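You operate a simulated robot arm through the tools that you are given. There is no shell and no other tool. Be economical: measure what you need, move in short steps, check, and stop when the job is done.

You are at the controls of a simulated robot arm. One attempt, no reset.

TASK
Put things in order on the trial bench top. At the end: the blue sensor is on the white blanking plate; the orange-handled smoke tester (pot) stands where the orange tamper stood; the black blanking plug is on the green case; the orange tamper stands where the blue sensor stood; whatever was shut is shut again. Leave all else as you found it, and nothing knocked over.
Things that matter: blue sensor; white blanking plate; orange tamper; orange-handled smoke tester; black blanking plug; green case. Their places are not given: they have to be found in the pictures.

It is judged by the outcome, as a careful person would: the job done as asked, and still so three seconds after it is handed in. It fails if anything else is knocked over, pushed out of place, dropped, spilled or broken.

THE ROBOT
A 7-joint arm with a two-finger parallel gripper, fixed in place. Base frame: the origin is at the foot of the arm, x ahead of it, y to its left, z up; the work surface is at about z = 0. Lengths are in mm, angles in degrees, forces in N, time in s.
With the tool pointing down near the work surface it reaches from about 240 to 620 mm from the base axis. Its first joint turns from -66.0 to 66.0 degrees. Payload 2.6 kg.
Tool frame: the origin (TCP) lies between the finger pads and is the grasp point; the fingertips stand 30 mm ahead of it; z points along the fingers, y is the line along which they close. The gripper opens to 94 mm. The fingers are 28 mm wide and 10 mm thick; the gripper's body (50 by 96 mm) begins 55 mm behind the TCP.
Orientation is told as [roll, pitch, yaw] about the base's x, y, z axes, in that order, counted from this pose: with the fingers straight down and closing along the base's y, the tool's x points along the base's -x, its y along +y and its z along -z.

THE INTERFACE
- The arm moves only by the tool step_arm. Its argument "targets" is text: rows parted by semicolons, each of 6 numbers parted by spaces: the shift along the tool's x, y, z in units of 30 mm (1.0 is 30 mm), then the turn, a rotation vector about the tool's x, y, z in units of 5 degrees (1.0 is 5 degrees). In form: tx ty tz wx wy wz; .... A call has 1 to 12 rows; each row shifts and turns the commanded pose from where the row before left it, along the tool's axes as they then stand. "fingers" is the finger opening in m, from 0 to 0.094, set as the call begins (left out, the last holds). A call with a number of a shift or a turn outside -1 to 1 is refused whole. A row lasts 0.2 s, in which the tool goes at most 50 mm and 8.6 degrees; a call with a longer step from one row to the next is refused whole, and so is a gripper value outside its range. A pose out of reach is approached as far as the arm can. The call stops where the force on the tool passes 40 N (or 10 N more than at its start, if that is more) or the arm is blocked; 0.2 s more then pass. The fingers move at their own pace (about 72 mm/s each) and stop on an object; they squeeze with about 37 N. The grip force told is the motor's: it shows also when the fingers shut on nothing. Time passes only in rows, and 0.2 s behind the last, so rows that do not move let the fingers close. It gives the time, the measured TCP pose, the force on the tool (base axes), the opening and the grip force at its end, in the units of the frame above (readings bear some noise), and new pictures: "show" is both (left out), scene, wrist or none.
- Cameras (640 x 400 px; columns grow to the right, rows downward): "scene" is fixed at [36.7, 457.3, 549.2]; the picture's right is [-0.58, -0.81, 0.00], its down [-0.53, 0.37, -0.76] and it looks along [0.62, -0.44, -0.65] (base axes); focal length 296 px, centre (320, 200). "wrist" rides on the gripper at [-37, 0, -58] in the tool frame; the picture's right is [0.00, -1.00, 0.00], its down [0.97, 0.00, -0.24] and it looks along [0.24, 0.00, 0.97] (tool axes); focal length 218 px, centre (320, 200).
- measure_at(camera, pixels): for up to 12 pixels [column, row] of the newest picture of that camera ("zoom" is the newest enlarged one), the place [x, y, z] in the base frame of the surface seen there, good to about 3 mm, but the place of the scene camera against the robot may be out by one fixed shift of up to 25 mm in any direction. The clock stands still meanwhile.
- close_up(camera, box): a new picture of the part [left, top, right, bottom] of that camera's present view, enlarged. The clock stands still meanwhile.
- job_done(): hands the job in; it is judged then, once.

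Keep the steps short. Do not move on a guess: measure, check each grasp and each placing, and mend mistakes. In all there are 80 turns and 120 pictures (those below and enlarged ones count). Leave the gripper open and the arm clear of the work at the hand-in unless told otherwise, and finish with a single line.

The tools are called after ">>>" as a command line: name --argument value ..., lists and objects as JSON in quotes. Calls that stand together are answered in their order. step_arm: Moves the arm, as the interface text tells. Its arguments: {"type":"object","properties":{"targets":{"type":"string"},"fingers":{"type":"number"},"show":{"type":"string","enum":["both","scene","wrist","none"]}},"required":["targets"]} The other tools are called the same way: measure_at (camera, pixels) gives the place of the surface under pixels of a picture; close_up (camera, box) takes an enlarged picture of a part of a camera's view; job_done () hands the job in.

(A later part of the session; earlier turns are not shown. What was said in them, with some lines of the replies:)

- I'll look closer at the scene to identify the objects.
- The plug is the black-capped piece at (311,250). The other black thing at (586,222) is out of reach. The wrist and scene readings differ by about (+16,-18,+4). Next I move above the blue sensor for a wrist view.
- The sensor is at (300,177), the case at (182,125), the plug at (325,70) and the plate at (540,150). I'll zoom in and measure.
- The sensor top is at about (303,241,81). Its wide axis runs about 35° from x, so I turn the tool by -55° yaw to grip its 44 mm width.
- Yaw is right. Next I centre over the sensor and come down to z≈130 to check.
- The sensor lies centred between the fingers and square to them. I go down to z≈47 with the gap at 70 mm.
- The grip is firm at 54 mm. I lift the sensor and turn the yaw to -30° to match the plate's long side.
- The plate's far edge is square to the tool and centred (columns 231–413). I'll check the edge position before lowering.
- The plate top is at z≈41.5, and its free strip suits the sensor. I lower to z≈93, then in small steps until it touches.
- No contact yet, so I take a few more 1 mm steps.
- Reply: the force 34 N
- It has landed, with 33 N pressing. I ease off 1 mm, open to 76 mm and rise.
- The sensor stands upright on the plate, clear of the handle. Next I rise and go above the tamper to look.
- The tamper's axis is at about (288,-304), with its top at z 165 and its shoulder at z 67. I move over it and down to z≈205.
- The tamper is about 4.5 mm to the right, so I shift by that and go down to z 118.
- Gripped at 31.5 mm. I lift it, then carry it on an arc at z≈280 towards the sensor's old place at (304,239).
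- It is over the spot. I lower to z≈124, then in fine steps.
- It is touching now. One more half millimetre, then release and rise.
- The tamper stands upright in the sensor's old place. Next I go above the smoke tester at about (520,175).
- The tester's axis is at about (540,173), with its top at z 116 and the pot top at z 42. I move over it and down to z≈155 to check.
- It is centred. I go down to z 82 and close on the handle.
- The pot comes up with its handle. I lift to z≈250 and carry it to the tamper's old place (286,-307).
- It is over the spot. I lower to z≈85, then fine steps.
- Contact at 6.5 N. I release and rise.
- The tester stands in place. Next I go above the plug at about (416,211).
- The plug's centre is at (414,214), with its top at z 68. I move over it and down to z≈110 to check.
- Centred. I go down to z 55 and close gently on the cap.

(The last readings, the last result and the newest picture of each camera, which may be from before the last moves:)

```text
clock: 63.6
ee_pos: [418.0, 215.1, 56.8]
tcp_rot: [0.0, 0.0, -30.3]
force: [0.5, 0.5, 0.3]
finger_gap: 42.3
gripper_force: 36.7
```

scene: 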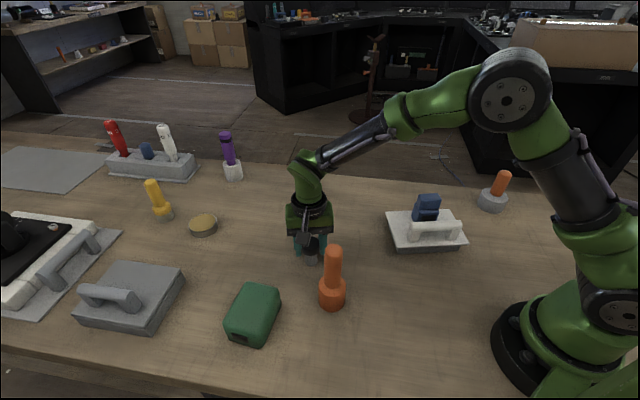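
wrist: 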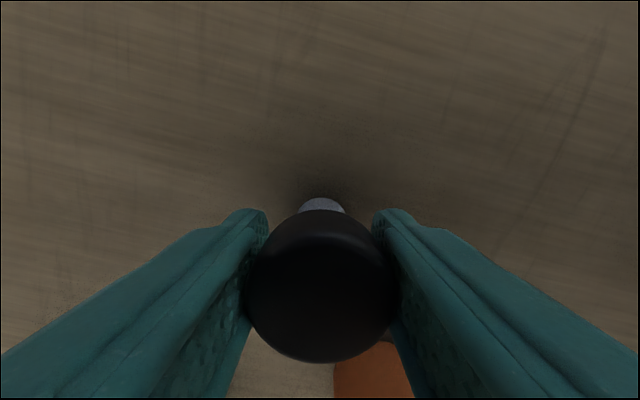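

Gripped at 42 mm. I lift and carry it over the green case at z≈200.

>>> step_arm --targets "0 0 -0.3 0 0 0;0 0 -0.9 0 0 0;0 0 -0.9 0 0 0;0 0 -0.9 0 0 0;0 0 -0.9 0 0 0;0 0 -0.9 0 0 0;0.7 0.6 0 0 0 0;0.7 0.6 0 0 0 0;0.7 0.6 0 0 0 0;0.7 0.6 0 0 0 0;0.7 0.6 0 0 0 0;0 0 0 0 0 0" --show "both"

```text
clock: 66.2
ee_pos: [373.4, 343.8, 201.6]
tcp_rot: [0.0, 0.0, -30.1]
force: [0.1, 0.1, 0.0]
finger_gap: 42.1
gripper_force: 36.9
```

scene: 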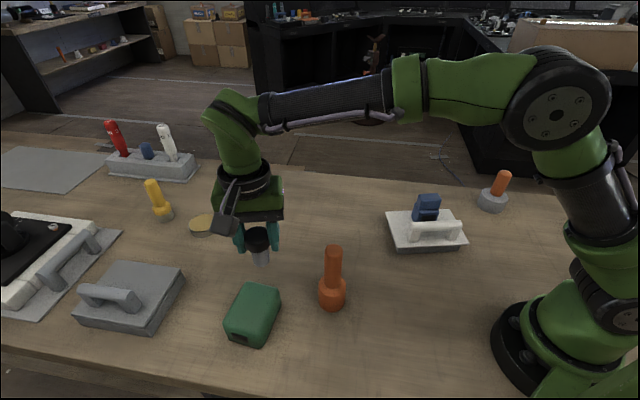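
wrist: 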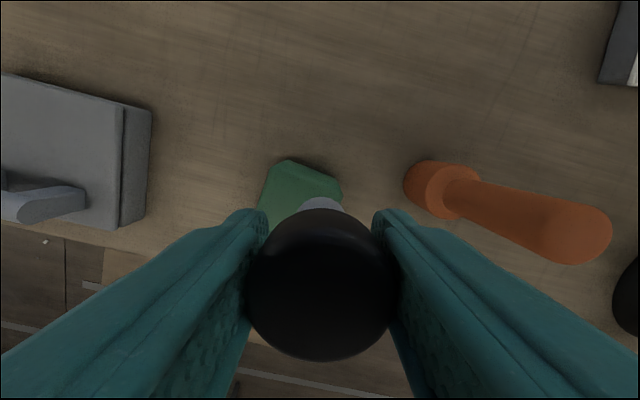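

Before placing, I check the flatness and centre of the case top from both cameras.

>>> measure_at --camera "scene" --pixels '[[246, 288], [276, 294], [261, 322], [230, 313], [254, 303], [262, 296], [250, 310], [244, 300], [264, 308], [333, 249], [331, 300]]'

>>> measure_at --camera "wrist" --pixels '[[290, 165], [335, 188], [265, 205], [285, 195], [305, 180], [320, 190], [300, 195], [275, 180]]'

>>> close_up --camera "scene" --box '[205, 210, 305, 360]'

```text
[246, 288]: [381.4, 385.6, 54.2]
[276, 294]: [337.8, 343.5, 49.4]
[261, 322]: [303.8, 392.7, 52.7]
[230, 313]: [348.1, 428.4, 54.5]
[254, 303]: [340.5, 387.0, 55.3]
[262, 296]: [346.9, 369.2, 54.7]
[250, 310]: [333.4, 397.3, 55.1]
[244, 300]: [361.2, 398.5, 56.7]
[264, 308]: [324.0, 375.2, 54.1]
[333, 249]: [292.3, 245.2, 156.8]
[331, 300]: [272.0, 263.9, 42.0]
```

```text
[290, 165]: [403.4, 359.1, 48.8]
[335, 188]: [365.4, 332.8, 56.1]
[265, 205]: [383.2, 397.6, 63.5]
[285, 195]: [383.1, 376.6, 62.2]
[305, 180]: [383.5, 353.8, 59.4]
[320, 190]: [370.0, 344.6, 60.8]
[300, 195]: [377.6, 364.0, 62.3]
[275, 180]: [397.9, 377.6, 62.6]
```

```text
2.67 times, centred on (255, 285) of scene
```

zoom: 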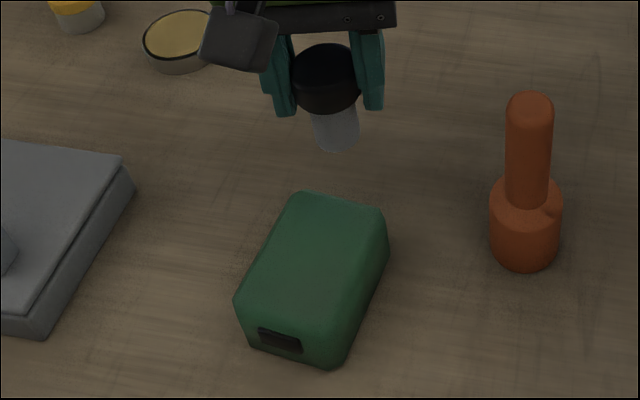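

The case top is flat at z≈62.5 with its centre at about (358,379). I move there and lower to z≈123.

>>> step_arm --targets "0.505 0.372 0 0 0 0;0.505 0.372 0 0 0 0;0 0 0.7 0 0 0;0 0 0.8 0 0 0;0 0 0.7 0 0 0;0 0 0.38 0 0 0;0 0 0 0 0 0" --show "both"

```text
clock: 67.8
ee_pos: [356.0, 378.5, 123.6]
tcp_rot: [0.0, 0.0, -30.1]
force: [0.3, -0.8, 0.2]
finger_gap: 41.9
gripper_force: 36.7
```

scene: 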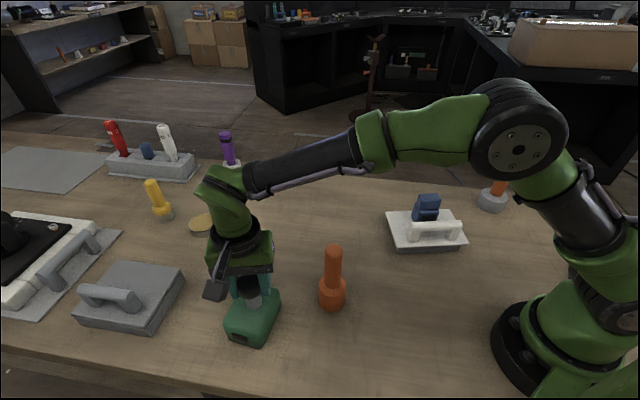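
wrist: 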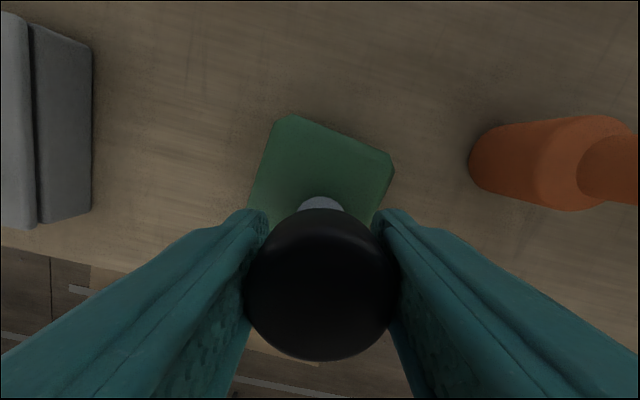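

Centred. Now fine lowering until it touches.

>>> step_arm --targets "0 0 0.06 0 0 0;0 0 0 0 0 0" --show "none"

>>> step_arm --targets "0 0 0.04 0 0 0;0 0 0 0 0 0" --show "none"

>>> step_arm --targets "0 0 0.03 0 0 0;0 0 0 0 0 0" --show "none"

```text
clock: 68.4
ee_pos: [357.9, 379.0, 122.7]
tcp_rot: [0.0, 0.0, -30.1]
force: [0.3, -0.2, -0.9]
finger_gap: 41.9
gripper_force: 37.1
```

```text
clock: 69.0
ee_pos: [356.7, 378.9, 120.3]
tcp_rot: [0.0, 0.0, -30.2]
force: [0.1, -0.1, -0.2]
finger_gap: 41.9
gripper_force: 36.8
```

```text
clock: 69.6
ee_pos: [357.2, 379.8, 120.2]
tcp_rot: [0.0, 0.0, -30.2]
force: [-0.6, -0.4, -0.5]
finger_gap: 41.7
gripper_force: 36.7
```

>>> step_arm --targets "0 0 0.03 0 0 0;0 0 0 0 0 0" --show "none"

>>> step_arm --targets "0 0 0.02 0 0 0;0 0 0 0 0 0" --show "none"

```text
clock: 70.2
ee_pos: [357.5, 380.2, 118.4]
tcp_rot: [0.0, 0.0, -30.3]
force: [0.8, -0.4, 1.9]
finger_gap: 41.5
gripper_force: 37.2
```

```text
clock: 70.8
ee_pos: [357.2, 379.5, 119.1]
tcp_rot: [0.1, -0.1, -30.2]
force: [-0.9, -2.7, 7.7]
finger_gap: 41.8
gripper_force: 37.0
```

Contact at 8 N. I release and rise.

>>> step_arm --targets "0 0 0 0 0 0;0 0 0 0 0 0;0 0 -0.2 0 0 0;0 0 -0.5 0 0 0;0 0 -0.8 0 0 0;0 0 -0.9 0 0 0;0 0 -0.9 0 0 0;0 0 -0.9 0 0 0;0 0 0 0 0 0" --fingers 0.07 --show "both"

```text
clock: 72.8
ee_pos: [356.2, 378.8, 243.5]
tcp_rot: [0.0, 0.1, -30.1]
force: [-0.1, 0.3, 0.0]
finger_gap: 70.0
gripper_force: 0.0
```

scene: 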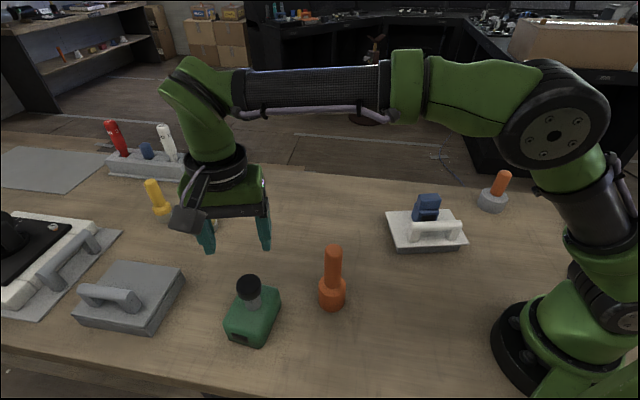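
wrist: 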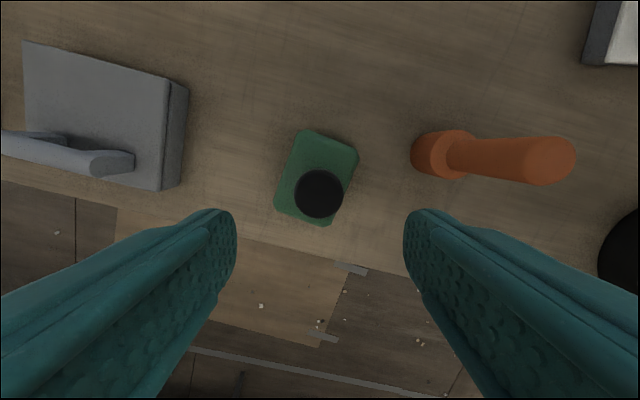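

The plug stands on the case. I rise, move clear to the middle and do a last check.

>>> step_arm --targets "0 0 -0.9 0 0 0;0 0 -0.9 0 0 0;-0.6 -0.7 0 0 0 0;-0.6 -0.7 0 0 0 0;-0.6 -0.7 0 0 0 0;-0.6 -0.7 0 0 0 0;-0.6 -0.7 0 0 0 0;-0.6 -0.7 0 0 0 0;-0.6 -0.7 0 0 0 0;-0.6 -0.7 0 0 0 0;-0.6 -0.7 0 0 0 0;0 0 0 0 0 0" --fingers 0.09 --show "scene"

>>> close_up --camera "scene" --box '[200, 150, 540, 360]'

```text
clock: 75.4
ee_pos: [402.5, 134.6, 297.7]
tcp_rot: [0.0, 0.0, -30.2]
force: [-0.8, 0.4, -0.3]
finger_gap: 90.2
gripper_force: 0.1
```

scene: 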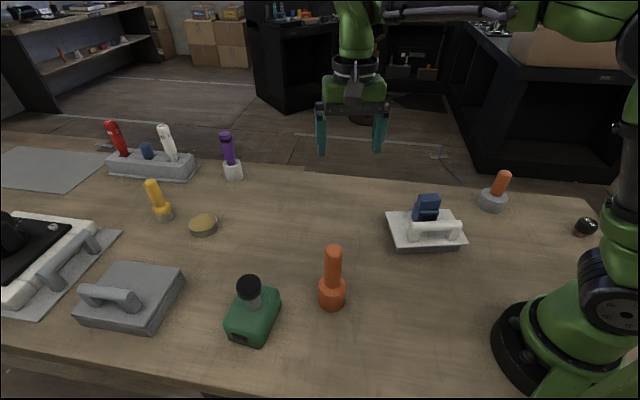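

```text
1.88 times, centred on (370, 255) of scene
```

zoom: 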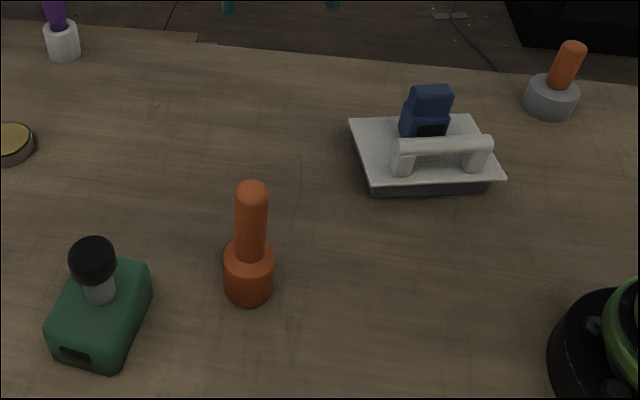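

All four pieces are standing where they were asked for, nothing else has moved, and the gripper is open and clear. I'm handing in.

>>> job_done

```text
The job is handed in.
```

The sensor is on the white plate, the smoke tester stands in the tamper's old place, the tamper in the sensor's, and the plug is on the green case; nothing had to be opened, nothing was knocked over, and the job is handed in.
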